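You operate a simulated robot arm through the tools that you are given. There is no shell and no other tool. Be economical: measure what you need, move in short steps, check, and stop when the job is done.

Carry out the task below with a simulated two-armed robot. There is one attempt and no reset: what you move stays moved.

## Task
Put the 46 mm steel gauge block from the top of the steel bench on the deck of the yellow trolley. Stack the 20.5 silver spacer from the top of the packing bench on top of the 21.0 silver spacer. Put the black valve on the shelf under the long grey bench away on the top of the long grey bench. Take the red buffing block and leave it on top of the grey scanner. Take the aluminium union block and leave it in the blue card tray. Put the red padlock on the shelf under the prep bench away on the top of the yellow cabinet. Pick up the paste can with one hand, pass it to the other hand and put it on the shelf of the grey desk. Any order will do. Set down upright: steel gauge block, red buffing block, paste can.

Only the result counts: the job must be done as asked and must still hold three seconds after the hand-in. Knocking over, shifting, dropping, spilling or breaking anything else fails it.

## Robot
Two 7-joint arms with two-finger parallel grippers on one trunk, on a base that drives. Base frame: it is fixed to the floor where the robot stands at the start and does not move with it; the origin is under the middle of the robot, x ahead of it, y to its left, z up; the surface under the hand at the start is at about z = 0.88. Readings come in m, degrees, newtons and seconds.
The left shoulder is at the start at [0.144, 0.171, 1.135], the right one opposite. With the tool pointing down near the work surface each hand reaches from about 0.48 to 0.94 m from the robot's upright axis, wherever it stands, measured 20 degrees to its own side. Places, roughly: aluminium union block (4x3x4 cm) [0.6, -3.4, 0.9]; black valve (3x3x6 cm) [0.5, -3.5, 0.4]; blue card tray (18x15 cm) [-3.62, -2.96, 0.88]; deck of the yellow trolley [-0.9, 2.1, 0.2]; grey scanner (7x13x4 cm) [-3.4, -3.1, 0.9]; paste can [0.5, -4, 0.5]; red buffing block (6x4x7 cm) [0.5, -3.5, 0.9]; red padlock (5x3x9 cm) [0.1, -5.2, 0.4]; shelf of the grey desk [-3.5, -3.2, 0.5]; silver spacer [-1.25, -2.25, 1]; steel gauge block [0.75, 0.25, 1]; top of the long grey bench [0.8, -3.1, 0.9]; top of the yellow cabinet (24x17 cm) [-3.56, -2.46, 1.06]. Payload 4.4 kg a hand.
The tool frame of a hand sits at the grasp point between the pads (the TCP): z along the fingers, y along the line on which they close. The tips reach 0.023 m beyond it. The gripper opens to 0.094 m. The fingers are 0.038 m wide and 0.01 m thick; the gripper's body (0.054 by 0.096 m) begins 0.039 m behind the TCP.
Orientation is that of the tool frame in the base frame, as a unit quaternion [x, y, z, w]. With the fingers straight down and closing along the base's y, the tool's x points along the base's -x, its y along +y and its z along -z.

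## Interface
- The arms move only by the tool send_rows. It takes "left_rows", "right_rows" or both (then of equal length, played together; a hand with none holds still); each is a list of rows, each a list of 7 numbers: the shift along the tool's x, y, z in m, then the turn, a rotation vector about the tool's x, y, z in degrees, then the gripper command, from -1 (shut) to 1 (fully open), values between in proportion. In form: [[dx, dy, dz, wx, wy, wz, claw], ...]. A call has 1 to 12 rows; each row is the pose to reach, as a shift and turn from the pose commanded when the call began, along the tool's axes at that moment. Rows are played at 5 a second. More than 0.05 m and 8.6 degrees between two rows, or a gripper value outside its range, and nothing of the call is played. A pose out of reach is approached as far as the arm can. The call stops where the force on the tool passes 40 N (or 10 N more than at its start, if that is more) or the arm is blocked; 0.2 s more then pass. The fingers move at their own pace (about 0.072 m/s each) and stop on an object; they squeeze with about 28 N. The grip force told is the motor's: it shows also when the fingers shut on nothing. Time passes only in rows, and 0.2 s behind the last, so rows that repeat a pose let the fingers close. The reply holds the time, the measured pose of the TCP, the force on the tool along the base axes, the opening and the grip force, in the units named above and with some noise, with the torque about the TCP (base axes, N m) and any sound that the robot's microphone picked up.
- Cameras (640 x 400 px; columns grow to the right, rows downward): "scene" is now at [0.2542, 0.0414, 1.2915]; the picture's right is [0.30, -0.95, 0.00], its down [-0.41, -0.13, -0.90] and it looks along [0.86, 0.27, -0.43] (base axes); focal length 234 px, centre (320, 200). "left" rides on the left gripper at [0.086, -0.016, -0.074] in its tool frame; the picture's right is [0.18, 0.98, 0.00], its down [-0.58, 0.11, -0.81] and it looks along [-0.79, 0.15, 0.59] (tool axes); focal length 243 px, centre (320, 200). "right" rides on the right gripper at [0.086, 0.016, -0.074] in its tool frame; the picture's right is [-0.18, 0.98, 0.00], its down [-0.58, -0.11, -0.81] and it looks along [-0.79, -0.15, 0.59] (tool axes); focal length 243 px, centre (320, 200). There is no depth. A picture from a camera that has moved, and an enlarged one, comes with that camera's place and axes in the base frame and with its lens. The place of the scene camera against the robot may be out by one fixed shift of up to 0.025 m in any direction.
- grab_frame(camera): a new picture of that camera. It takes no simulated time.
- raise_lower(by): slides the trunk up (or, below 0, down) by that many m; the arms and the scene camera ride with it, the base frame stays. It gives what a move gives, with no picture.
- base_move(legs): drives the robot by 1 to 6 legs, each [ahead, left, turn to the left] in m, m and degrees, along the robot's own axes; the way and the turn of a leg run together, so that a leg with both is an arc; at most 1.5 m and 180 degrees a leg. The arms and the cameras ride along, it lands a little off, and it stops where it bumps. It gives what a move gives.
- aim_head(pan, tilt): turns the head with the scene camera to pan (to the left, within 80 degrees either way) and tilt (down, from -29 to 69), counted from straight ahead of the robot. It gives what a move gives.
- zoom(camera, box): a new picture of the part [left, top, right, bottom] of that camera's present view, enlarged. It takes no simulated time.
- close_job(): hands the job in; it is judged then, once.

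Go step by step. Nothing tells you exact positions but the pictures and the camera data: compare them with the known pose of the tool, close in by small moves and look again before you grip or let go. The budget is 217 turns and 220 pictures, counting those below and the enlarged ones. Unless the task says otherwise, let go and move clear before handing in.

The tools are called after "Call:" by a JSON object that holds its "method" and its "body". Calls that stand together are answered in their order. send_rows: Moves the arms, as the interface text tells. Its arguments: {"type":"object","properties":{"left_rows":{"type":"array"},"right_rows":{"type":"array"}},"required":[]} The other tools are called the same way: raise_lower (by) slides the trunk up or down; base_move (legs) drives the base; aim_head (pan, tilt) turns the head that bears the scene camera; grab_frame (camera) takes a picture; zoom (camera, box) takes an enlarged picture of a part of a camera's view; close_job () hands the job in.

At the start:

```text
time_s: 0.0
left_eef_pos: [0.5425, 0.3459, 1.1551]
left_tcp_rot: [0.0, 1.0, 0.0, 0.001]
left_force: [-0.1, 0.9, 1.0]
left_moment: [-0.01, 0.03, -0.01]
left_opening: 0.094
left_grip_force: 0.0
right_eef_pos: [0.4512, -0.0867, 1.1272]
right_tcp_rot: [0.0, 1.0, 0.0, 0.0]
right_force: [0.9, 0.8, -0.3]
right_moment: [0.0, -0.01, -0.01]
right_opening: 0.094
right_grip_force: 0.1
trunk travel left (down, up): [-0.15, 0.238]
robot x, y, heading: [0.0024, 0.0024, -0.2]
head pan, tilt: [17.4, 25.3]
```

scene: 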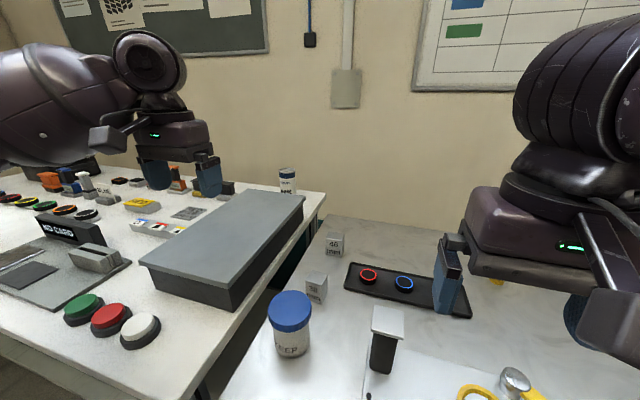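
right: 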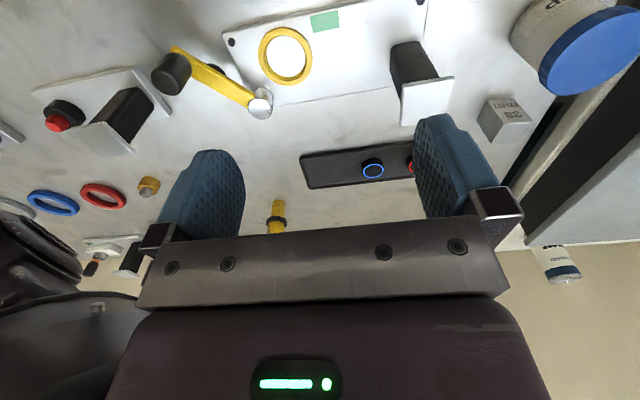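
left: 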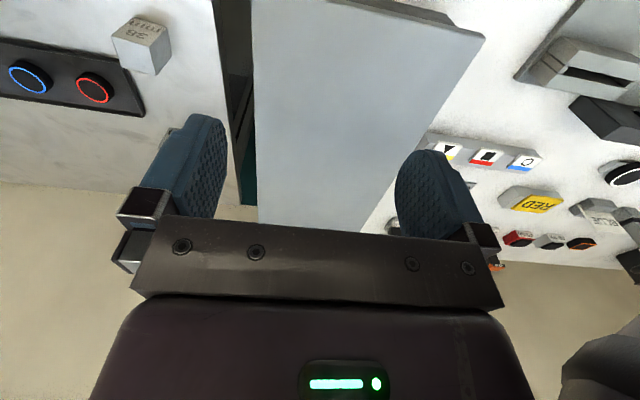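

I see two silver cubes on the steel bench near the black strip; one looks marked 46, the other 38 or so. I zoom in to tell them apart.

Call:
{"method": "zoom", "body": {"camera": "scene", "box": [280, 220, 440, 320]}}

Call:
{"method": "aim_head", "body": {"pan": 70, "tilt": 30}}

Call:
{"method": "grab_frame", "body": {"camera": "scene"}}

```text
4.00 times, centred on (360, 270) of scene
camera zoom: at [0.2542, 0.0414, 1.2915], right [0.3, -0.95, 0.0], down [-0.41, -0.13, -0.9], along [0.86, 0.27, -0.43], focal length 937 px, centre (160, -80)
```

zoom: 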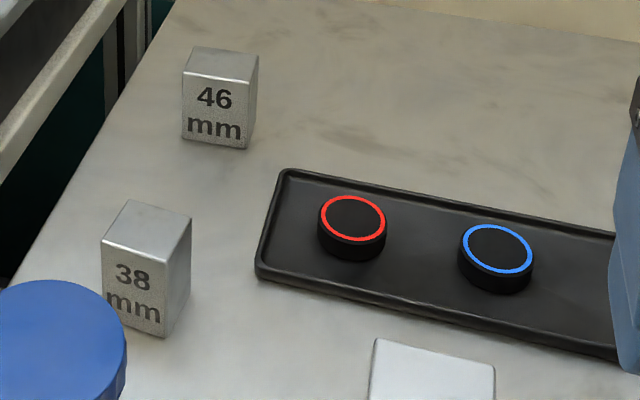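

```text
time_s: 1.2
left_eef_pos: [0.543, 0.3464, 1.1554]
left_tcp_rot: [0.0, 1.0, 0.0, 0.001]
left_force: [0.6, 0.4, 0.2]
left_moment: [0.0, -0.02, 0.0]
left_opening: 0.0942
left_grip_force: 0.0
right_eef_pos: [0.4513, -0.0853, 1.1267]
right_tcp_rot: [0.0, 1.0, 0.0, 0.001]
right_force: [0.0, 0.0, -0.4]
right_moment: [0.06, 0.01, 0.05]
right_opening: 0.0942
right_grip_force: 0.0
trunk travel left (down, up): [-0.15, 0.238]
robot x, y, heading: [0.0002, -0.0006, -0.1]
head pan, tilt: [70.0, 30.0]
```

```text
215 pictures are left
camera scene: at [0.1974, 0.0989, 1.2839], right [0.94, -0.34, 0.0], down [-0.17, -0.47, -0.87], along [0.3, 0.81, -0.5], focal length 234 px, centre (320, 200)
```

scene: 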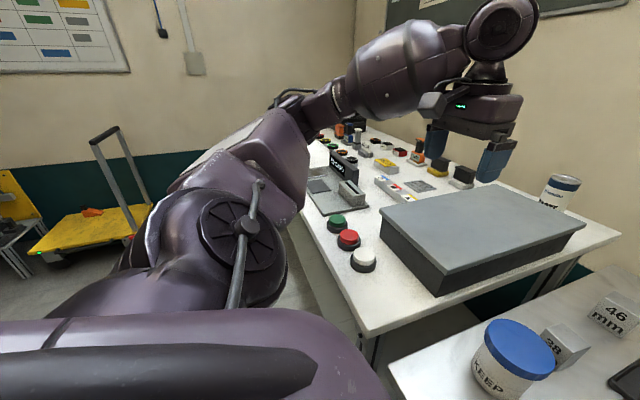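

The farther cube is marked 46, at about (0.77, 0.16), and the trolley is behind on the left with an orange thing on it. I bring the left hand over the cube and look with its camera.

Call:
{"method": "send_rows", "body": {"left_rows": [[-0.026, -0.03, 0.0, 0, 0, 0, 1], [-0.052, -0.06, 0.0, 0, 0, 0, 1], [-0.078, -0.09, 0.01, 0, 0, 0, 1], [-0.1, -0.12, 0.02, 0, 0, 0, 1], [-0.12, -0.15, 0.03, 0, 0, 0, 1], [-0.14, -0.18, 0.04, 0, 0, 0, 1], [-0.14, -0.18, 0.04, 0, 0, 0, 1]]}}

Call:
{"method": "grab_frame", "body": {"camera": "left"}}

Call:
{"method": "aim_head", "body": {"pan": 12, "tilt": 28}}

Call:
{"method": "grab_frame", "body": {"camera": "scene"}}

```text
time_s: 2.8
left_eef_pos: [0.6828, 0.1658, 1.1183]
left_tcp_rot: [0.0, 1.0, 0.0, 0.0]
left_force: [1.2, -0.3, 0.2]
left_moment: [0.03, 0.02, 0.0]
left_opening: 0.094
left_grip_force: 0.0
right_eef_pos: [0.4503, -0.0858, 1.1277]
right_tcp_rot: [0.0, 1.0, 0.001, 0.001]
right_force: [0.0, -0.5, 1.1]
right_moment: [0.0, -0.01, 0.01]
right_opening: 0.0939
right_grip_force: 0.0
trunk travel left (down, up): [-0.15, 0.238]
robot x, y, heading: [0.0023, -0.0017, -0.2]
head pan, tilt: [70.0, 30.0]
```

```text
214 pictures are left
camera left: at [0.5958, 0.1499, 1.1915], right [-0.18, 0.98, 0.0], down [0.58, 0.11, 0.81], along [0.79, 0.15, -0.59], focal length 243 px, centre (320, 200)
```

left: 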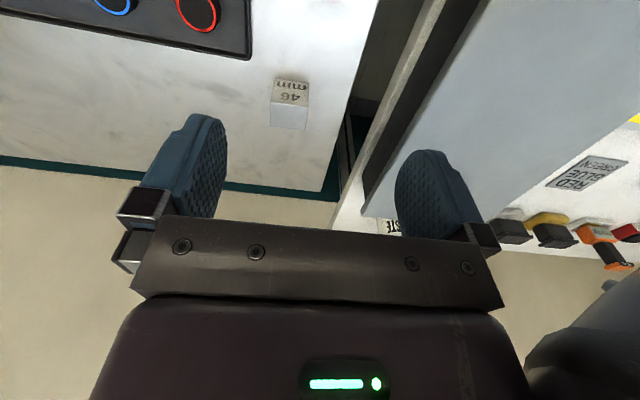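

```text
time_s: 4.1
left_eef_pos: [0.6834, 0.1667, 1.1181]
left_tcp_rot: [-0.001, 1.0, 0.0, 0.0]
left_force: [0.3, 0.3, 0.1]
left_moment: [-0.03, 0.03, 0.0]
left_opening: 0.094
left_grip_force: 0.0
right_eef_pos: [0.4526, -0.0851, 1.1265]
right_tcp_rot: [0.0, 1.0, -0.001, 0.0]
right_force: [-0.1, -0.2, 0.7]
right_moment: [0.01, 0.02, 0.01]
right_opening: 0.0941
right_grip_force: 0.0
trunk travel left (down, up): [-0.15, 0.238]
robot x, y, heading: [-0.0018, -0.0027, 0.2]
head pan, tilt: [12.0, 28.0]
```

```text
213 pictures are left
camera scene: at [0.2556, 0.0329, 1.2871], right [0.21, -0.98, 0.0], down [-0.46, -0.1, -0.88], along [0.86, 0.18, -0.47], focal length 234 px, centre (320, 200)
```

scene: 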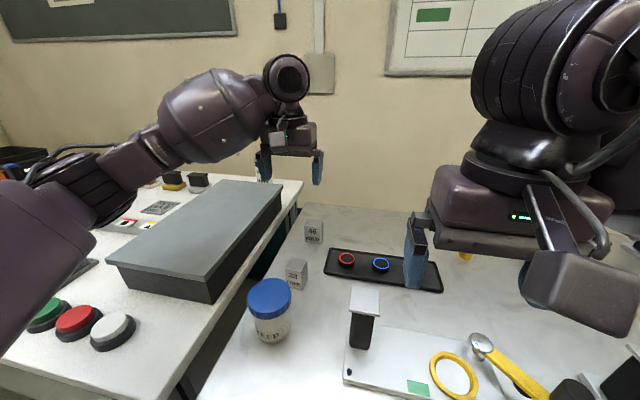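

Call:
{"method": "zoom", "body": {"camera": "left", "box": [230, 55, 350, 155]}}

```text
4.00 times, centred on (290, 105) of left
camera zoom: at [0.5963, 0.1497, 1.1908], right [-0.18, 0.98, 0.0], down [0.58, 0.11, 0.81], along [0.79, 0.15, -0.59], focal length 970 px, centre (440, 580)
```

zoom: 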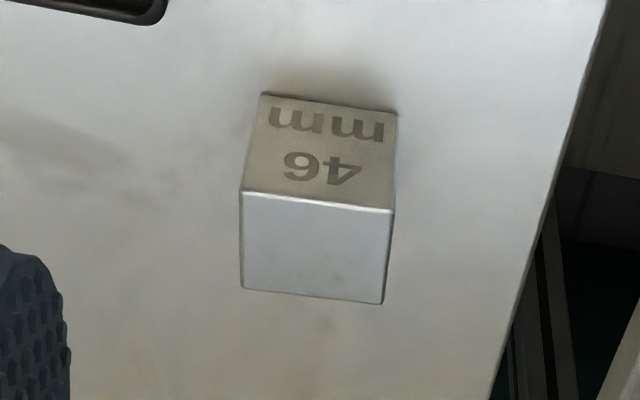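

The block's top is about 34 by 45 mm, square to the axes, centred at (0.785, 0.146). I go above it and down in one call, then check before gripping.

Call:
{"method": "send_rows", "body": {"left_rows": [[-0.034, -0.007, 0.02, 0, 0, 0, 1], [-0.07, -0.014, 0.04, 0, 0, 0, 1], [-0.102, -0.02, 0.06, 0, 0, 0, 1], [-0.102, -0.02, 0.1, 0, 0, 0, 1], [-0.102, -0.02, 0.14, 0, 0, 0, 1], [-0.102, -0.02, 0.17, 0, 0, 0, 1], [-0.102, -0.02, 0.19, 0, 0, 0, 1], [-0.102, -0.02, 0.208, 0, 0, 0, 1], [-0.102, -0.02, 0.208, 0, 0, 0, 1]]}}

Call:
{"method": "grab_frame", "body": {"camera": "left"}}

```text
time_s: 6.3
left_eef_pos: [0.7822, 0.1445, 0.9743]
left_tcp_rot: [-0.004, 0.999, 0.005, 0.045]
left_force: [-0.4, 0.8, -0.3]
left_moment: [-0.02, 0.02, 0.02]
left_opening: 0.094
left_grip_force: 0.0
right_eef_pos: [0.4305, -0.0942, 1.1402]
right_tcp_rot: [-0.001, 1.0, 0.004, 0.013]
right_force: [-0.8, -0.6, 0.3]
right_moment: [0.04, 0.0, 0.03]
right_opening: 0.0945
right_grip_force: 0.0
trunk travel left (down, up): [-0.15, 0.238]
robot x, y, heading: [0.0018, 0.0006, -0.0]
head pan, tilt: [12.0, 28.0]
stopped in row 9 (left hand): the arm was blocked; the commanded pose is now the measured one
```

```text
211 pictures are left
camera left: at [0.6899, 0.1269, 1.0397], right [-0.19, 0.98, -0.01], down [0.51, 0.1, 0.86], along [0.84, 0.16, -0.52], focal length 243 px, centre (320, 200)
```

left: 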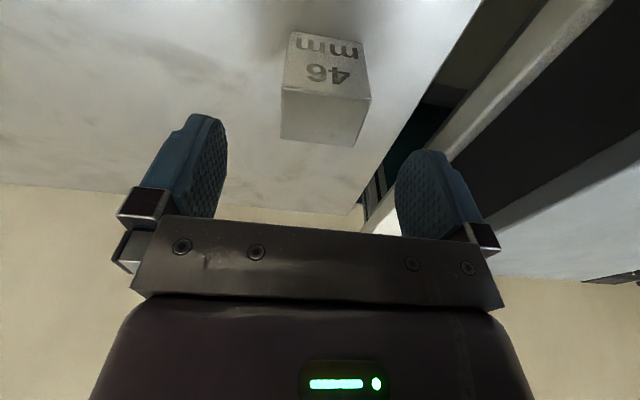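

The left arm was blocked at z 0.974 and the right hand got shifted, so the arms may touch each other. I look at the scene.

Call:
{"method": "grab_frame", "body": {"camera": "scene"}}

Call:
{"method": "aim_head", "body": {"pan": 20, "tilt": 50}}

Call:
{"method": "grab_frame", "body": {"camera": "scene"}}

```text
210 pictures are left
camera scene: at [0.2321, 0.023, 1.2952], right [0.21, -0.98, -0.01], down [-0.45, -0.09, -0.89], along [0.87, 0.19, -0.45], focal length 234 px, centre (320, 200)
```

scene: 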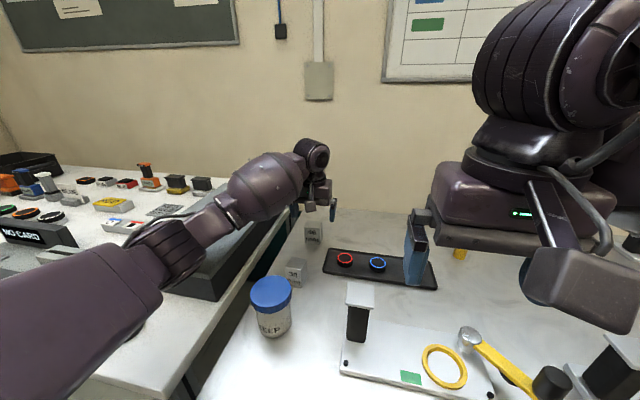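

```text
time_s: 7.1
left_eef_pos: [0.7814, 0.1435, 0.9726]
left_tcp_rot: [-0.003, 0.999, 0.005, 0.045]
left_force: [0.0, 0.4, 0.6]
left_moment: [0.0, -0.01, 0.01]
left_opening: 0.094
left_grip_force: 0.1
right_eef_pos: [0.4301, -0.0932, 1.141]
right_tcp_rot: [-0.001, 1.0, 0.004, 0.015]
right_force: [-0.4, 0.1, 0.2]
right_moment: [0.02, -0.02, -0.03]
right_opening: 0.0942
right_grip_force: 0.0
trunk travel left (down, up): [-0.15, 0.238]
robot x, y, heading: [-0.0015, 0.001, -0.1]
head pan, tilt: [20.0, 50.0]
```

```text
209 pictures are left
camera scene: at [0.215, 0.0324, 1.263], right [0.34, -0.94, 0.0], down [-0.71, -0.26, -0.66], along [0.62, 0.23, -0.75], focal length 234 px, centre (320, 200)
```

scene: 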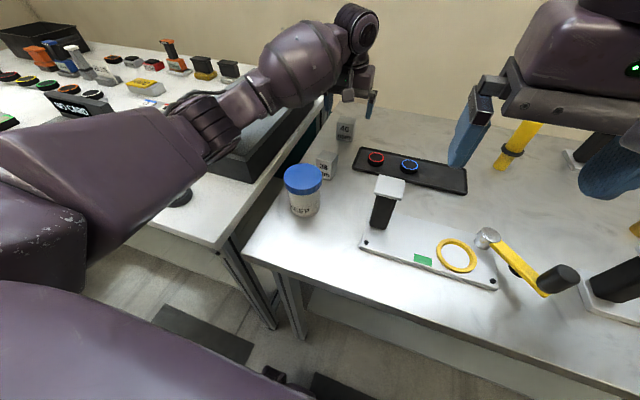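

The left forearm is resting on the grey box. I lift it straight back up and will use the right arm, or a better standing place.

Call:
{"method": "send_rows", "body": {"left_rows": [[0, 0, -0.04, 0, 0, 0, 1], [0, 0, -0.08, 0, 0, 0, 1], [0, 0, -0.12, 0, 0, 0, 1], [0.0, 0, -0.16, 0, 0, 0, 1], [0.0, 0, -0.16, 0, 0, 0, 1]]}}

Call:
{"method": "grab_frame", "body": {"camera": "scene"}}

```text
time_s: 8.3
left_eef_pos: [0.789, 0.1503, 1.0911]
left_tcp_rot: [-0.002, 1.0, 0.002, 0.019]
left_force: [1.0, 0.4, -0.3]
left_moment: [-0.01, 0.0, 0.01]
left_opening: 0.0941
left_grip_force: 0.0
right_eef_pos: [0.4539, -0.0845, 1.1247]
right_tcp_rot: [0.0, 1.0, 0.0, -0.003]
right_force: [0.2, -0.6, -0.2]
right_moment: [0.0, 0.01, 0.0]
right_opening: 0.094
right_grip_force: 0.0
trunk travel left (down, up): [-0.15, 0.238]
robot x, y, heading: [0.0016, 0.0, -0.0]
head pan, tilt: [20.0, 50.0]
```

```text
208 pictures are left
camera scene: at [0.2428, 0.0404, 1.2529], right [0.34, -0.94, 0.0], down [-0.72, -0.26, -0.64], along [0.6, 0.22, -0.77], focal length 234 px, centre (320, 200)
```

scene: 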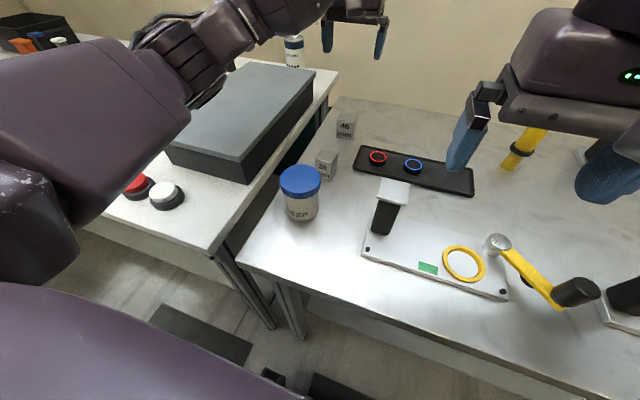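

The torso is upright again and nothing else has moved. I pull the left hand back, raise the trunk for a steeper forearm, and reach with the right hand.

Call:
{"method": "send_rows", "body": {"left_rows": [[0.04, 0.0, -0.02, 0, 0.5, 0, 1], [0.08, 0.0, -0.04, 0, 1, 0, 1], [0.12, 0.02, -0.06, 0, 1.5, 0, 1], [0.16, 0.06, -0.06, 0, 2.2, 0, 1], [0.19, 0.09, -0.06, 0, 2.2, 0, 1], [0.22, 0.12, -0.06, 0, 2.2, 0, 1], [0.25, 0.16, -0.06, 0, 2.2, 0, 1], [0.28, 0.19, -0.06, 0, 2.2, 0, 1], [0.28, 0.19, -0.06, 0, 2.2, 0, 1]]}}

Call:
{"method": "raise_lower", "body": {"by": 0.2}}

Call:
{"method": "send_rows", "body": {"right_rows": [[-0.03, 0.02, 0.0, 0, 0, 0, 1], [-0.07, 0.045, 0.0, 0, 0, 0, 1], [-0.11, 0.07, 0.02, 0, 0, 0, 1], [-0.15, 0.095, 0.05, 0, 0, 0, 1], [-0.19, 0.12, 0.08, 0, 0, 0, 1], [-0.22, 0.15, 0.11, 0, 0, 0, 1], [-0.245, 0.19, 0.14, 0, 0, 0, 1], [-0.26, 0.23, 0.16, 0, 0, 0, 1], [-0.26, 0.23, 0.18, 0, 0, 0, 1], [-0.26, 0.23, 0.18, 0, 0, 0, 1]]}}

Call:
{"method": "grab_frame", "body": {"camera": "right"}}

Call:
{"method": "grab_frame", "body": {"camera": "scene"}}

```text
refused: row 4 steps farther than a row can; nothing moved
```

```text
time_s: 10.5
left_eef_pos: [0.7859, 0.1489, 1.2956]
left_tcp_rot: [-0.002, 1.0, 0.002, 0.022]
left_force: [-0.5, -0.7, 0.5]
left_moment: [0.01, 0.0, -0.01]
left_opening: 0.0936
left_grip_force: 0.0
right_eef_pos: [0.4513, -0.0849, 1.3241]
right_tcp_rot: [-0.001, 1.0, 0.0, -0.001]
right_force: [-0.6, 0.1, -0.3]
right_moment: [-0.02, -0.01, -0.01]
right_opening: 0.094
right_grip_force: 0.1
trunk travel left (down, up): [-0.35, 0.038]
robot x, y, heading: [-0.0022, -0.0056, -0.1]
head pan, tilt: [20.0, 50.0]
```

```text
refused: row 3 steps farther than a row can; nothing moved
```

```text
207 pictures are left
camera right: at [0.3654, -0.0698, 1.401], right [0.18, 0.98, 0.0], down [0.58, -0.11, 0.81], along [0.79, -0.15, -0.59], focal length 243 px, centre (320, 200)
```

right: 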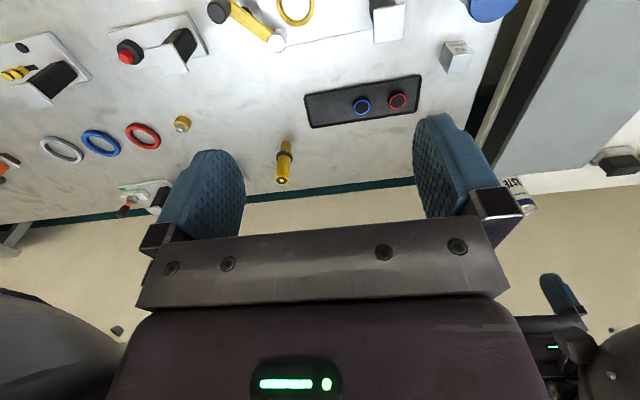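

```text
206 pictures are left
camera scene: at [0.1165, 0.0401, 1.4691], right [0.34, -0.94, 0.0], down [-0.72, -0.26, -0.64], along [0.6, 0.22, -0.77], focal length 234 px, centre (320, 200)
```

scene: 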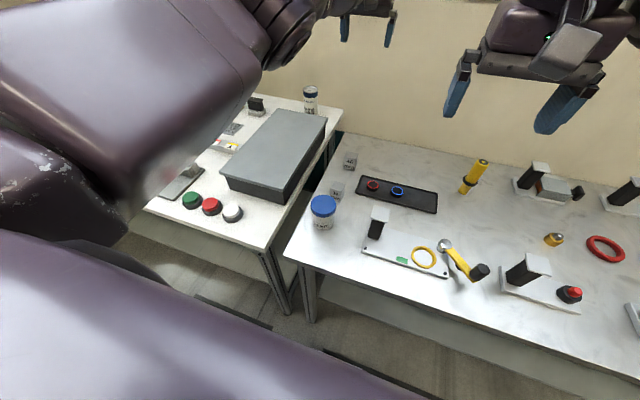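

The hand is above the block with the trunk raised. I shift the base 0.25 m to the right so the left forearm stays clear of the box, then bring the hand over the block again.

Call:
{"method": "base_move", "body": {"legs": [[0, -0.25, 0]]}}

Call:
{"method": "send_rows", "body": {"left_rows": [[0, 0.04, 0.02, 0, 0.5, 0, 1], [0, 0.08, 0.04, 0, 1, 0, 1], [0, 0.12, 0.06, 0, 1.5, 0, 1], [0, 0.16, 0.08, 0, 2.3, 0, 1], [0, 0.2, 0.1, 0, 2.3, 0, 1], [0, 0.24, 0.12, 0, 2.3, 0, 1], [0, 0.25, 0.16, 0, 2.3, 0, 1], [0, 0.25, 0.19, 0, 2.3, 0, 1], [0, 0.25, 0.19, 0, 2.3, 0, 1]]}}

Call:
{"method": "grab_frame", "body": {"camera": "left"}}

Call:
{"method": "grab_frame", "body": {"camera": "scene"}}

```text
time_s: 13.3
left_eef_pos: [0.7874, -0.1059, 1.2953]
left_tcp_rot: [0.0, 1.0, 0.002, 0.022]
left_force: [-0.5, 0.2, 0.4]
left_moment: [0.01, 0.01, -0.03]
left_opening: 0.094
left_grip_force: 0.0
right_eef_pos: [0.4491, -0.3391, 1.3269]
right_tcp_rot: [0.002, 1.0, 0.0, -0.001]
right_force: [0.1, -0.3, 0.0]
right_moment: [-0.01, 0.02, 0.02]
right_opening: 0.094
right_grip_force: 0.1
trunk travel left (down, up): [-0.35, 0.038]
robot x, y, heading: [-0.0006, -0.2522, -0.2]
head pan, tilt: [20.0, 50.0]
```

```text
time_s: 15.3
left_eef_pos: [0.7726, 0.1383, 1.1153]
left_tcp_rot: [-0.001, 1.0, 0.002, 0.002]
left_force: [-0.5, 0.0, -0.2]
left_moment: [0.02, 0.03, -0.02]
left_opening: 0.0941
left_grip_force: 0.1
left hand out of reach, approached as far as the arm can: row 5, 6, 7, 8, 9
right_eef_pos: [0.4504, -0.3405, 1.3261]
right_tcp_rot: [0.001, 1.0, 0.0, 0.0]
right_force: [-0.3, 0.1, 0.6]
right_moment: [-0.01, -0.02, 0.03]
right_opening: 0.094
right_grip_force: 0.1
trunk travel left (down, up): [-0.35, 0.038]
robot x, y, heading: [0.0022, -0.2531, -0.4]
head pan, tilt: [20.0, 50.0]
```

```text
205 pictures are left
camera left: at [0.6861, 0.1224, 1.1891], right [-0.18, 0.98, 0.0], down [0.58, 0.11, 0.81], along [0.79, 0.15, -0.59], focal length 243 px, centre (320, 200)
```

left: 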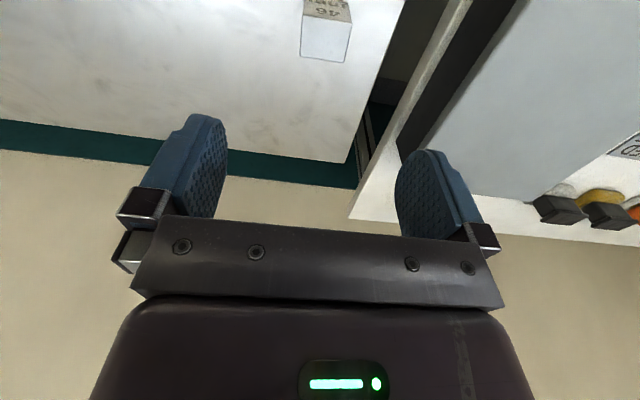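

```text
204 pictures are left
camera scene: at [0.1157, -0.213, 1.4693], right [0.34, -0.94, 0.0], down [-0.72, -0.26, -0.64], along [0.6, 0.22, -0.77], focal length 234 px, centre (320, 200)
```

scene: 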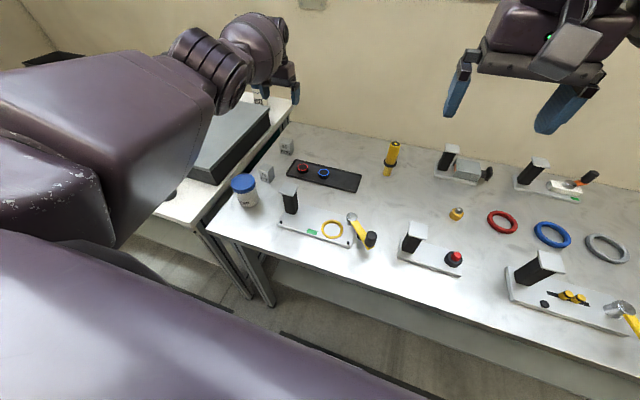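

Slightly out of reach from here. I lower the trunk by 0.12 and step 0.1 m back to the left.

Call:
{"method": "raise_lower", "body": {"by": -0.12}}

Call:
{"method": "base_move", "body": {"legs": [[0, 0.1, 0]]}}

Call:
{"method": "grab_frame", "body": {"camera": "left"}}

```text
time_s: 16.8
left_eef_pos: [0.7733, 0.1405, 0.9986]
left_tcp_rot: [-0.001, 1.0, 0.002, 0.002]
left_force: [0.2, -0.2, -0.2]
left_moment: [0.04, -0.01, 0.01]
left_opening: 0.0942
left_grip_force: 0.0
right_eef_pos: [0.4491, -0.3396, 1.2083]
right_tcp_rot: [0.001, 1.0, 0.0, 0.001]
right_force: [0.4, -0.3, 0.2]
right_moment: [0.0, -0.05, -0.01]
right_opening: 0.0941
right_grip_force: 0.0
trunk travel left (down, up): [-0.23, 0.158]
robot x, y, heading: [-0.002, -0.252, -0.2]
head pan, tilt: [20.0, 50.0]
```

```text
time_s: 18.4
left_eef_pos: [0.7734, 0.244, 0.9953]
left_tcp_rot: [-0.001, 1.0, 0.001, 0.001]
left_force: [-0.1, -0.5, -0.4]
left_moment: [0.0, 0.03, -0.01]
left_opening: 0.094
left_grip_force: 0.1
right_eef_pos: [0.4513, -0.2362, 1.2064]
right_tcp_rot: [0.001, 1.0, 0.0, 0.0]
right_force: [-0.2, -0.5, 0.1]
right_moment: [0.0, 0.01, 0.0]
right_opening: 0.094
right_grip_force: 0.1
trunk travel left (down, up): [-0.23, 0.158]
robot x, y, heading: [-0.0016, -0.1513, -0.1]
head pan, tilt: [20.0, 50.0]
```

```text
203 pictures are left
camera left: at [0.6868, 0.2271, 1.0688], right [-0.19, 0.98, 0.0], down [0.58, 0.11, 0.81], along [0.79, 0.15, -0.59], focal length 243 px, centre (320, 200)
```

left: 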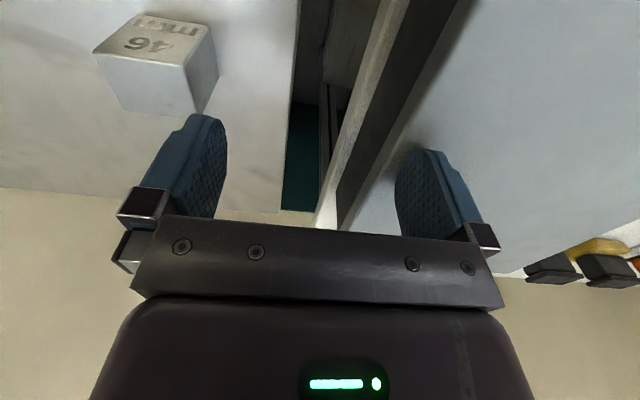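

Now I move the hand sideways above the block, clear of the box, and then down.

Call:
{"method": "send_rows", "body": {"left_rows": [[0, -0.04, 0, 0, 0, 0, 1], [-0.006, -0.07, 0, 0, 0, 0, 1], [-0.012, -0.098, 0, 0, 0, 0, 1], [-0.012, -0.098, 0.03, 0, 0, 0, 1], [-0.012, -0.098, 0.06, 0, 0, 0, 1], [-0.012, -0.098, 0.085, 0, 0, 0, 1], [-0.012, -0.098, 0.085, 0, 0, 0, 1]]}}

Call:
{"method": "grab_frame", "body": {"camera": "left"}}

Call:
{"method": "grab_frame", "body": {"camera": "scene"}}

```text
time_s: 20.0
left_eef_pos: [0.7844, 0.1471, 0.9096]
left_tcp_rot: [-0.001, 1.0, 0.002, 0.002]
left_force: [0.4, 1.0, -0.8]
left_moment: [0.01, 0.0, 0.01]
left_opening: 0.0943
left_grip_force: 0.0
right_eef_pos: [0.4508, -0.2382, 1.2071]
right_tcp_rot: [0.001, 1.0, 0.001, -0.001]
right_force: [0.3, -0.2, 0.4]
right_moment: [-0.03, -0.04, 0.03]
right_opening: 0.0939
right_grip_force: 0.0
trunk travel left (down, up): [-0.23, 0.158]
robot x, y, heading: [0.0016, -0.1528, -0.0]
head pan, tilt: [20.0, 50.0]
```

```text
202 pictures are left
camera left: at [0.6983, 0.1304, 0.9839], right [-0.19, 0.98, 0.0], down [0.58, 0.11, 0.81], along [0.79, 0.15, -0.59], focal length 243 px, centre (320, 200)
```

left: 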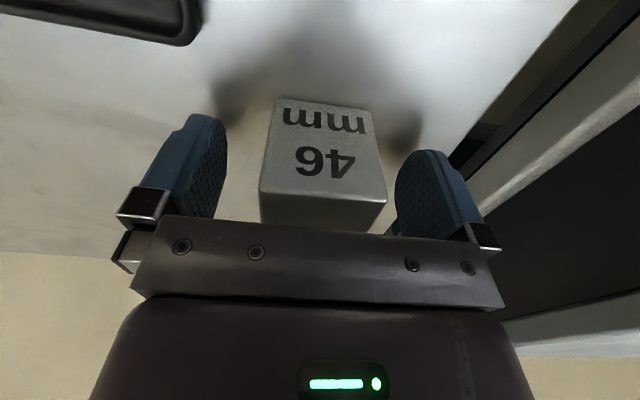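

```text
201 pictures are left
camera scene: at [0.1641, -0.1108, 1.3439], right [0.34, -0.94, 0.0], down [-0.72, -0.26, -0.64], along [0.6, 0.22, -0.77], focal length 234 px, centre (320, 200)
```

scene: 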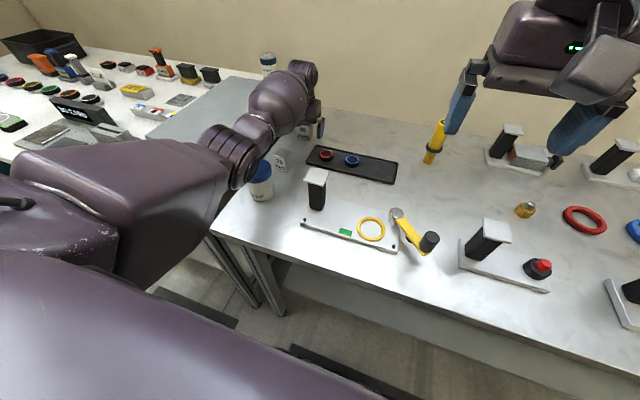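

Good, the block is between the pads. I close, then lift.

Call:
{"method": "send_rows", "body": {"left_rows": [[0, 0, 0, 0, 0, 0, -1], [0, 0, 0, 0, 0, 0, -1], [0, 0, 0, 0, 0, 0, -1], [0, 0, 0, 0, 0, 0, -1]]}}

Call:
{"method": "send_rows", "body": {"left_rows": [[0, 0, -0.03, 0, 0, 0, -1], [0, 0, -0.07, 0, 0, 0, -1], [0, 0, -0.11, 0, 0, 0, -1], [0, 0, -0.15, 0, 0, 0, -1], [0.03, 0, -0.19, 0, 0, 0, -1], [0.06, 0, -0.22, 0, 0, 0, -1], [0.1, 0, -0.24, 0, 0, 0, -1], [0.14, 0, -0.25, 0, 0, 0, -1], [0.18, 0, -0.25, 0, 0, 0, -1], [0.22, 0, -0.25, 0, 0, 0, -1], [0.26, 0, -0.25, 0, 0, 0, -1]]}}

Call:
{"method": "grab_frame", "body": {"camera": "left"}}

Call:
{"method": "grab_frame", "body": {"camera": "scene"}}

```text
time_s: 21.0
left_eef_pos: [0.7846, 0.1485, 0.9099]
left_tcp_rot: [-0.001, 1.0, 0.003, 0.001]
left_force: [-0.3, -0.8, 0.6]
left_moment: [-0.08, 0.01, -0.01]
left_opening: 0.046
left_grip_force: 28.1
right_eef_pos: [0.4498, -0.2384, 1.2064]
right_tcp_rot: [0.001, 1.0, -0.001, 0.0]
right_force: [0.6, 0.1, -0.1]
right_moment: [0.01, -0.01, 0.02]
right_opening: 0.094
right_grip_force: 0.1
trunk travel left (down, up): [-0.23, 0.158]
robot x, y, heading: [0.0028, -0.1533, -0.3]
head pan, tilt: [20.0, 50.0]
```

```text
time_s: 23.4
left_eef_pos: [0.5225, 0.1448, 1.1594]
left_tcp_rot: [-0.001, 1.0, 0.002, 0.002]
left_force: [-0.1, -0.1, -2.0]
left_moment: [-0.03, 0.02, -0.03]
left_opening: 0.0459
left_grip_force: 28.2
right_eef_pos: [0.4499, -0.2365, 1.2071]
right_tcp_rot: [0.001, 1.0, 0.0, 0.0]
right_force: [0.7, 0.0, -0.5]
right_moment: [-0.04, 0.04, -0.01]
right_opening: 0.0941
right_grip_force: 0.1
trunk travel left (down, up): [-0.23, 0.158]
robot x, y, heading: [-0.0014, -0.1515, 0.1]
head pan, tilt: [20.0, 50.0]
```

```text
200 pictures are left
camera left: at [0.4369, 0.128, 1.2331], right [-0.19, 0.98, 0.0], down [0.58, 0.11, 0.81], along [0.79, 0.15, -0.59], focal length 243 px, centre (320, 200)
```

left: 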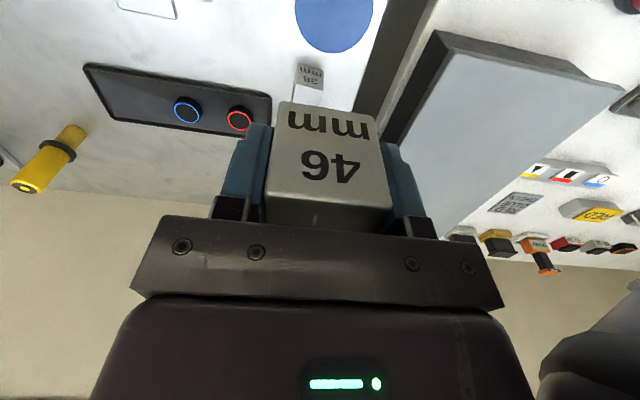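

```text
199 pictures are left
camera scene: at [0.1634, -0.1102, 1.3441], right [0.34, -0.94, 0.0], down [-0.72, -0.26, -0.64], along [0.6, 0.22, -0.77], focal length 234 px, centre (320, 200)
```

scene: 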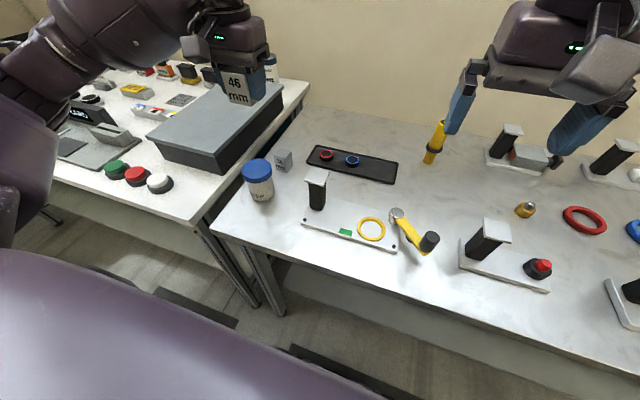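

Got it: opening 0.046 and the block is held. I back away from the bench, turn left and look around.

Call:
{"method": "base_move", "body": {"legs": [[-0.5, 0, 0]]}}

Call:
{"method": "base_move", "body": {"legs": [[0, 0, 90]]}}

Call:
{"method": "aim_head", "body": {"pan": 0, "tilt": 20}}

Call:
{"method": "grab_frame", "body": {"camera": "scene"}}

Call:
{"method": "aim_head", "body": {"pan": 60, "tilt": 20}}

Call:
{"method": "grab_frame", "body": {"camera": "scene"}}

```text
time_s: 26.3
left_eef_pos: [0.0265, 0.1443, 1.1586]
left_tcp_rot: [0.002, 1.0, 0.001, 0.002]
left_force: [0.3, -0.1, -2.4]
left_moment: [0.01, -0.02, 0.0]
left_opening: 0.0459
left_grip_force: 28.1
right_eef_pos: [-0.0503, -0.2383, 1.2066]
right_tcp_rot: [0.004, 1.0, 0.0, 0.0]
right_force: [-0.3, -0.9, 0.7]
right_moment: [0.0, -0.08, 0.02]
right_opening: 0.094
right_grip_force: 0.0
trunk travel left (down, up): [-0.23, 0.158]
robot x, y, heading: [-0.5045, -0.147, -0.3]
head pan, tilt: [20.0, 50.0]
```

```text
time_s: 30.6
left_eef_pos: [-0.7983, 0.3767, 1.1591]
left_tcp_rot: [0.71, -0.704, -0.003, 0.0]
left_force: [-0.4, 0.4, -2.1]
left_moment: [-0.01, 0.0, 0.0]
left_opening: 0.046
left_grip_force: 28.1
right_eef_pos: [-0.4152, 0.3027, 1.2047]
right_tcp_rot: [0.708, -0.706, 0.0, 0.0]
right_force: [-0.2, 0.5, 0.5]
right_moment: [0.01, -0.01, 0.05]
right_opening: 0.094
right_grip_force: 0.1
trunk travel left (down, up): [-0.23, 0.158]
robot x, y, heading: [-0.5036, -0.1525, 90.1]
head pan, tilt: [20.0, 50.0]
```

```text
time_s: 31.5
left_eef_pos: [-0.7973, 0.3766, 1.1589]
left_tcp_rot: [0.709, -0.705, -0.003, 0.0]
left_force: [-0.2, -0.4, -1.8]
left_moment: [0.01, -0.03, 0.0]
left_opening: 0.0458
left_grip_force: 27.3
right_eef_pos: [-0.4143, 0.3032, 1.2067]
right_tcp_rot: [0.708, -0.706, 0.001, 0.0]
right_force: [0.5, -0.1, -0.5]
right_moment: [-0.01, -0.01, -0.01]
right_opening: 0.0943
right_grip_force: 0.0
trunk travel left (down, up): [-0.23, 0.158]
robot x, y, heading: [-0.5007, -0.1493, 90.2]
head pan, tilt: [0.0, 20.0]
```

```text
198 pictures are left
camera scene: at [-0.5128, 0.0633, 1.3893], right [1.0, 0.0, 0.0], down [0.0, -0.34, -0.94], along [0.0, 0.94, -0.34], focal length 234 px, centre (320, 200)
```

scene: 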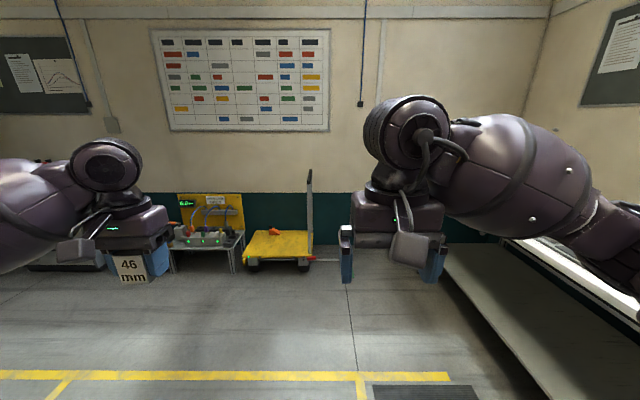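

```text
time_s: 32.8
left_eef_pos: [-0.7979, 0.3761, 1.1586]
left_tcp_rot: [0.71, -0.705, -0.002, -0.001]
left_force: [0.1, 0.1, -1.9]
left_moment: [-0.01, -0.01, -0.02]
left_opening: 0.0459
left_grip_force: 27.9
right_eef_pos: [-0.4163, 0.3032, 1.2069]
right_tcp_rot: [0.708, -0.706, 0.0, 0.001]
right_force: [-0.3, 0.4, 0.1]
right_moment: [0.01, -0.02, 0.03]
right_opening: 0.094
right_grip_force: 0.1
trunk travel left (down, up): [-0.23, 0.158]
robot x, y, heading: [-0.5, -0.1489, 90.2]
head pan, tilt: [60.0, 20.0]
```

```text
197 pictures are left
camera scene: at [-0.5932, 0.0166, 1.3894], right [0.5, 0.87, 0.0], down [0.3, -0.17, -0.94], along [-0.81, 0.47, -0.34], focal length 234 px, centre (320, 200)
```

scene: 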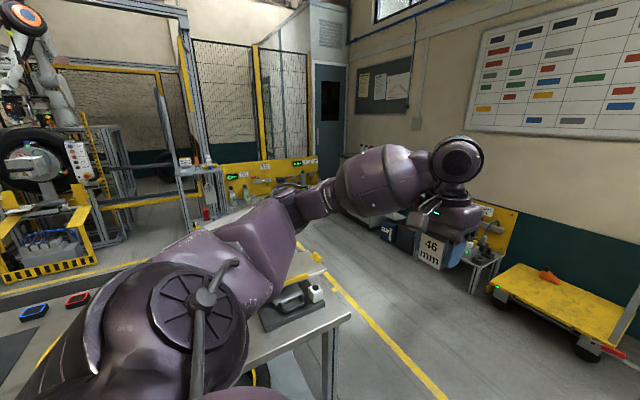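

The trolley stands ahead; its deck spans about x −1.15 to −0.58 and y 1.76 to 2.35. I drive up to it, then look again.

Call:
{"method": "base_move", "body": {"legs": [[1.0, 0, 0], [0, 0.22, 0]]}}

Call:
{"method": "aim_head", "body": {"pan": 0, "tilt": 50}}

Call:
{"method": "grab_frame", "body": {"camera": "scene"}}

```text
time_s: 40.1
left_eef_pos: [-0.9862, 1.3904, 1.1589]
left_tcp_rot: [-0.698, 0.716, 0.003, 0.0]
left_force: [0.0, 0.4, -2.5]
left_moment: [-0.06, 0.0, 0.07]
left_opening: 0.0461
left_grip_force: 27.7
right_eef_pos: [-0.6063, 1.305, 1.2067]
right_tcp_rot: [-0.697, 0.717, 0.0, 0.0]
right_force: [-0.2, 0.8, 0.0]
right_moment: [0.0, -0.04, -0.02]
right_opening: 0.0939
right_grip_force: 0.1
trunk travel left (down, up): [-0.23, 0.158]
robot x, y, heading: [-0.7091, 0.8565, 88.5]
head pan, tilt: [60.0, 20.0]
```

```text
time_s: 41.4
left_eef_pos: [-0.9869, 1.389, 1.1586]
left_tcp_rot: [-0.698, 0.716, 0.003, 0.0]
left_force: [0.6, 0.1, -2.4]
left_moment: [0.01, 0.03, 0.02]
left_opening: 0.0461
left_grip_force: 28.2
right_eef_pos: [-0.6071, 1.3046, 1.2069]
right_tcp_rot: [-0.697, 0.718, 0.0, 0.0]
right_force: [-0.4, -0.8, -0.9]
right_moment: [0.01, -0.02, 0.0]
right_opening: 0.0939
right_grip_force: 0.1
trunk travel left (down, up): [-0.23, 0.158]
robot x, y, heading: [-0.71, 0.855, 88.2]
head pan, tilt: [0.0, 50.0]
```

```text
196 pictures are left
camera scene: at [-0.712, 1.052, 1.3438], right [1.0, -0.03, 0.0], down [-0.02, -0.77, -0.64], along [0.02, 0.64, -0.77], focal length 234 px, centre (320, 200)
```

scene: 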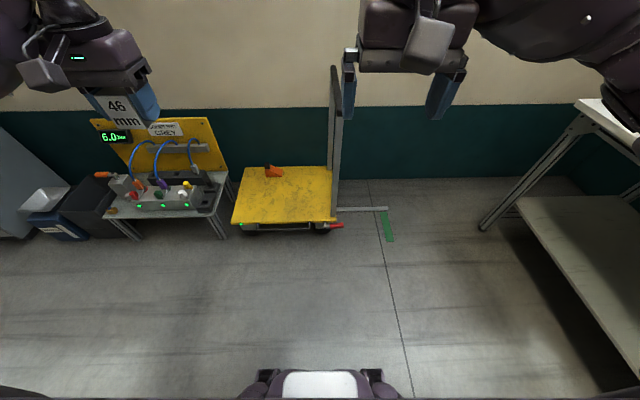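

I lower the trunk fully and the hand in the free space in front to learn the low reach before closing in.

Call:
{"method": "raise_lower", "body": {"by": -0.23}}

Call:
{"method": "send_rows", "body": {"left_rows": [[0, 0, 0.05, 0, 0, 0, -1], [0, 0, 0.099, 0, 0, 0, -1], [0, 0, 0.148, 0, 0, 0, -1], [0, 0, 0.197, 0, 0, 0, -1], [0, 0, 0.246, 0, 0, 0, -1], [0, 0, 0.295, 0, 0, 0, -1], [0, 0, 0.344, 0, 0, 0, -1], [0, 0, 0.393, 0, 0, 0, -1], [0, 0, 0.442, 0, 0, 0, -1], [0, 0, 0.491, 0, 0, 0, -1], [0, 0, 0.54, 0, 0, 0, -1], [0, 0, 0.58, 0, 0, 0, -1]]}}

Call:
{"method": "grab_frame", "body": {"camera": "scene"}}

```text
time_s: 43.8
left_eef_pos: [-0.9856, 1.3907, 0.9295]
left_tcp_rot: [-0.697, 0.717, 0.003, 0.0]
left_force: [0.3, -0.1, -1.9]
left_moment: [-0.03, 0.0, -0.01]
left_opening: 0.0459
left_grip_force: 28.3
right_eef_pos: [-0.6049, 1.3206, 0.9571]
right_tcp_rot: [-0.694, 0.718, -0.035, -0.037]
right_force: [0.1, 0.1, -0.2]
right_moment: [0.0, 0.0, -0.02]
right_opening: 0.0942
right_grip_force: 0.2
trunk travel left (down, up): [0.0, 0.388]
robot x, y, heading: [-0.7037, 0.8559, 88.3]
head pan, tilt: [0.0, 50.0]
```

```text
time_s: 46.4
left_eef_pos: [-1.0225, 1.3923, 0.4392]
left_tcp_rot: [-0.698, 0.717, 0.002, 0.0]
left_force: [-0.4, -0.9, -2.4]
left_moment: [0.0, 0.02, 0.0]
left_opening: 0.0458
left_grip_force: 27.8
left hand out of reach, approached as far as the arm can: row 10, 11, 12
right_eef_pos: [-0.6058, 1.3204, 0.9564]
right_tcp_rot: [-0.694, 0.718, -0.035, -0.036]
right_force: [-0.3, -0.3, 0.3]
right_moment: [0.01, 0.0, 0.02]
right_opening: 0.0941
right_grip_force: 0.1
trunk travel left (down, up): [0.0, 0.388]
robot x, y, heading: [-0.7083, 0.8572, 88.4]
head pan, tilt: [0.0, 50.0]
```

```text
195 pictures are left
camera scene: at [-0.7061, 1.2541, 1.0718], right [1.0, -0.03, 0.0], down [-0.02, -0.77, -0.64], along [0.02, 0.64, -0.77], focal length 234 px, centre (320, 200)
```

scene: 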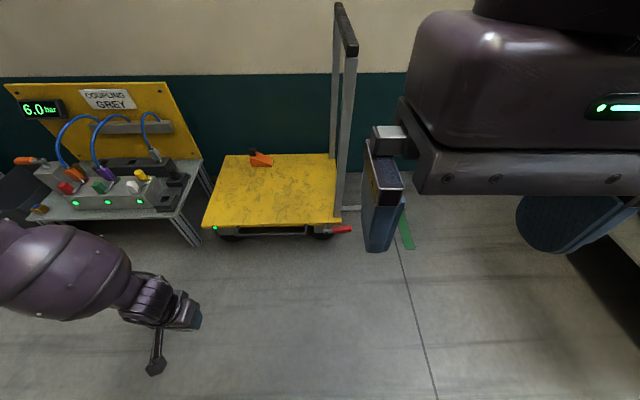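

Call:
{"method": "send_rows", "body": {"left_rows": [[0.03, -0.03, 0.0, 0, 0, 0, -1], [0.06, -0.06, 0.02, 0, 0, 0, -1], [0.08, -0.08, 0.06, 0, 0, 0, -1], [0.08, -0.1, 0.1, 0, 0, 0, -1], [0.08, -0.1, 0.14, 0, 0, 0, -1], [0.08, -0.1, 0.18, 0, 0, 0, -1], [0.08, -0.1, 0.18, 0, 0, 0, -1]]}}

Call:
{"method": "grab_frame", "body": {"camera": "scene"}}

```text
time_s: 48.0
left_eef_pos: [-1.0127, 1.34, 0.4489]
left_tcp_rot: [-0.698, 0.717, 0.002, 0.0]
left_force: [0.3, -0.4, -1.3]
left_moment: [-0.02, -0.02, 0.0]
left_opening: 0.0458
left_grip_force: 28.4
left hand out of reach, approached as far as the arm can: row 1, 2, 3, 4, 5, 6, 7
right_eef_pos: [-0.6051, 1.3204, 0.9571]
right_tcp_rot: [-0.694, 0.718, -0.036, -0.038]
right_force: [0.3, -0.4, 0.1]
right_moment: [-0.02, 0.01, 0.01]
right_opening: 0.094
right_grip_force: 0.2
trunk travel left (down, up): [0.0, 0.388]
robot x, y, heading: [-0.7054, 0.8589, 88.3]
head pan, tilt: [0.0, 50.0]
```

```text
194 pictures are left
camera scene: at [-0.706, 1.2541, 1.0718], right [1.0, -0.03, 0.0], down [-0.02, -0.77, -0.64], along [0.02, 0.64, -0.77], focal length 234 px, centre (320, 200)
```

scene: 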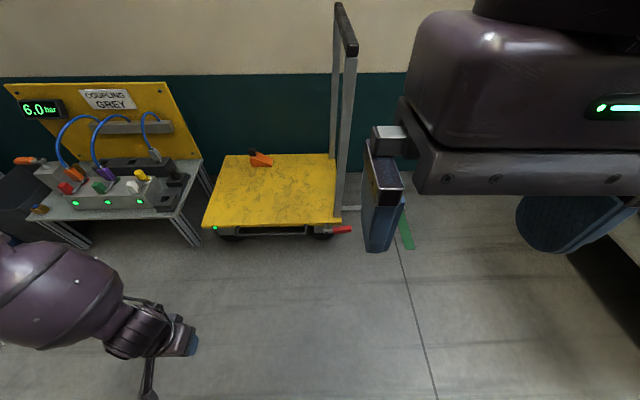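

Pulling in makes it worse: with the trunk low the shoulders lean forward, so I should reach further ahead. I try that.

Call:
{"method": "send_rows", "body": {"left_rows": [[-0.04, 0.0, 0.0, 0, 0, 0, -1], [-0.08, 0.0, 0.0, 0, 0, 0, -1], [-0.12, 0.0, 0.02, 0, 0, 0, -1], [-0.16, 0.0, 0.04, 0, 0, 0, -1], [-0.19, 0.0, 0.08, 0, 0, 0, -1], [-0.22, 0.0, 0.11, 0, 0, 0, -1], [-0.23, 0.0, 0.15, 0, 0, 0, -1], [-0.23, 0.0, 0.19, 0, 0, 0, -1], [-0.23, 0.0, 0.19, 0, 0, 0, -1]]}}

Call:
{"method": "grab_frame", "body": {"camera": "scene"}}

```text
time_s: 50.0
left_eef_pos: [-1.0592, 1.4987, 0.4432]
left_tcp_rot: [-0.698, 0.716, 0.002, 0.001]
left_force: [0.3, 0.4, -3.2]
left_moment: [0.01, 0.01, 0.02]
left_opening: 0.0459
left_grip_force: 28.4
left hand out of reach, approached as far as the arm can: row 3, 4, 5, 6, 7, 8, 9
right_eef_pos: [-0.6052, 1.3214, 0.9578]
right_tcp_rot: [-0.694, 0.718, -0.036, -0.037]
right_force: [0.0, 0.2, -0.6]
right_moment: [-0.02, -0.03, -0.01]
right_opening: 0.0942
right_grip_force: 0.0
trunk travel left (down, up): [0.0, 0.388]
robot x, y, heading: [-0.7069, 0.8604, 88.2]
head pan, tilt: [0.0, 50.0]
```

```text
193 pictures are left
camera scene: at [-0.706, 1.2542, 1.0718], right [1.0, -0.03, 0.0], down [-0.02, -0.77, -0.64], along [0.02, 0.64, -0.77], focal length 234 px, centre (320, 200)
```

scene: 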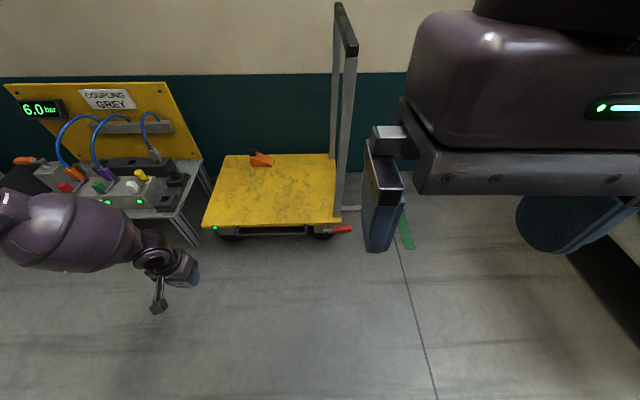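

The floor of reach seems about z 0.44 in this wrist pose. I try turning the hand about the vertical to free the wrist.

Call:
{"method": "send_rows", "body": {"left_rows": [[0, -0.01, -0.03, 0, 0, 8, -1], [0, -0.03, -0.04, 0, 0, 16, -1], [0, -0.05, -0.04, 0, 0, 24, -1], [0, -0.07, -0.04, 0, 0, 32, -1], [0, -0.09, -0.04, 0, 0, 40, -1], [0, -0.1, -0.02, 0, 0, 48, -1], [0, -0.1, 0.02, 0, 0, 48, -1], [0, -0.1, 0.06, 0, 0, 48, -1], [0, -0.1, 0.1, 0, 0, 48, -1], [0, -0.1, 0.14, 0, 0, 48, -1]]}}

Call:
{"method": "grab_frame", "body": {"camera": "scene"}}

```text
time_s: 52.2
left_eef_pos: [-1.0274, 1.4692, 0.4473]
left_tcp_rot: [-0.347, 0.938, 0.002, -0.001]
left_force: [-0.4, 0.0, -2.7]
left_moment: [0.02, -0.04, 0.01]
left_opening: 0.0457
left_grip_force: 27.8
left hand out of reach, approached as far as the arm can: row 6, 7, 8, 9, 10
right_eef_pos: [-0.6051, 1.3211, 0.9565]
right_tcp_rot: [-0.694, 0.718, -0.036, -0.037]
right_force: [-0.4, -0.2, 0.5]
right_moment: [0.06, -0.03, 0.04]
right_opening: 0.0939
right_grip_force: 0.0
trunk travel left (down, up): [0.0, 0.388]
robot x, y, heading: [-0.7054, 0.8553, 88.2]
head pan, tilt: [0.0, 50.0]
```

```text
192 pictures are left
camera scene: at [-0.7061, 1.2542, 1.0718], right [1.0, -0.03, 0.0], down [-0.02, -0.77, -0.64], along [0.02, 0.64, -0.77], focal length 234 px, centre (320, 200)
```

scene: 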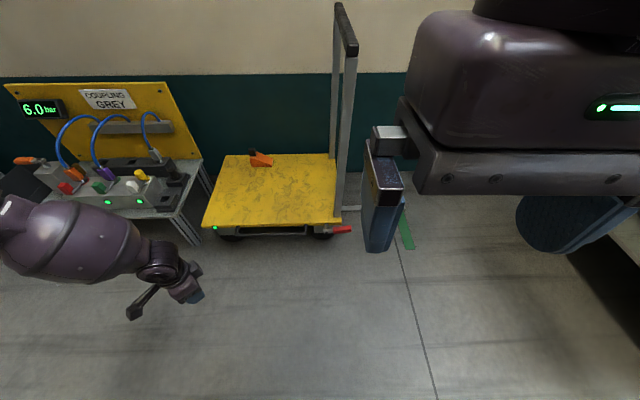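

Call:
{"method": "aim_head", "body": {"pan": 60, "tilt": 45}}

Call:
{"method": "grab_frame", "body": {"camera": "scene"}}

```text
time_s: 53.5
left_eef_pos: [-1.0279, 1.4686, 0.4466]
left_tcp_rot: [-0.346, 0.938, 0.001, -0.001]
left_force: [1.1, -0.7, -2.4]
left_moment: [-0.01, 0.03, 0.03]
left_opening: 0.0457
left_grip_force: 28.0
right_eef_pos: [-0.6052, 1.32, 0.9581]
right_tcp_rot: [-0.695, 0.717, -0.036, -0.036]
right_force: [-0.1, -0.3, 0.1]
right_moment: [0.01, 0.02, -0.02]
right_opening: 0.0939
right_grip_force: 0.1
trunk travel left (down, up): [0.0, 0.388]
robot x, y, heading: [-0.7064, 0.8575, 88.2]
head pan, tilt: [60.0, 45.0]
```

```text
191 pictures are left
camera scene: at [-0.7774, 1.22, 1.0787], right [0.53, 0.85, 0.0], down [0.6, -0.37, -0.71], along [-0.6, 0.37, -0.71], focal length 234 px, centre (320, 200)
```

scene: 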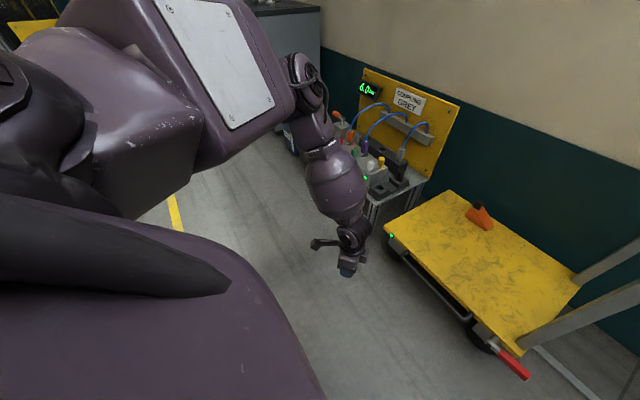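

The upper arm is nearly level while the forearm hangs straight down, so the elbow must come lower. I lift a little, bring the hand inward and ahead, turn it back, and try lowering again.

Call:
{"method": "send_rows", "body": {"left_rows": [[0, 0, -0.04, 0, 0, -8, -1], [0, 0, -0.08, 0, 0, -16, -1], [-0.03, -0.015, -0.11, 0, 0, -24, -1], [-0.06, -0.03, -0.13, 0, 0, -32, -1], [-0.09, -0.045, -0.13, 0, 0, -40, -1], [-0.12, -0.065, -0.13, 0, 0, -48, -1], [-0.15, -0.085, -0.13, 0, 0, -48, -1], [-0.15, -0.085, -0.09, 0, 0, -48, -1], [-0.15, -0.085, -0.05, 0, 0, -48, -1], [-0.15, -0.085, -0.01, 0, 0, -48, -1], [-0.15, -0.085, 0.03, 0, 0, -48, -1], [-0.15, -0.085, 0.07, 0, 0, -48, -1]]}}

Call:
{"method": "grab_frame", "body": {"camera": "scene"}}

```text
time_s: 56.1
left_eef_pos: [-0.9443, 1.4763, 0.5031]
left_tcp_rot: [-0.698, 0.716, 0.001, 0.001]
left_force: [0.4, 0.3, -2.3]
left_moment: [0.0, 0.03, -0.03]
left_opening: 0.0459
left_grip_force: 27.8
left hand out of reach, approached as far as the arm can: row 7, 8, 9, 10, 11, 12
right_eef_pos: [-0.6058, 1.3206, 0.9572]
right_tcp_rot: [-0.694, 0.718, -0.036, -0.036]
right_force: [-0.3, 0.8, 0.2]
right_moment: [0.02, -0.01, -0.05]
right_opening: 0.0942
right_grip_force: 0.1
trunk travel left (down, up): [0.0, 0.388]
robot x, y, heading: [-0.7072, 0.8566, 88.3]
head pan, tilt: [60.0, 45.0]
```

```text
190 pictures are left
camera scene: at [-0.7773, 1.2199, 1.0787], right [0.53, 0.85, 0.0], down [0.6, -0.37, -0.71], along [-0.6, 0.37, -0.71], focal length 234 px, centre (320, 200)
```

scene: 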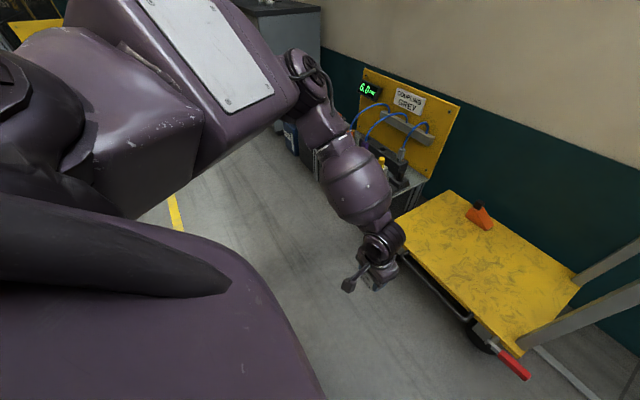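

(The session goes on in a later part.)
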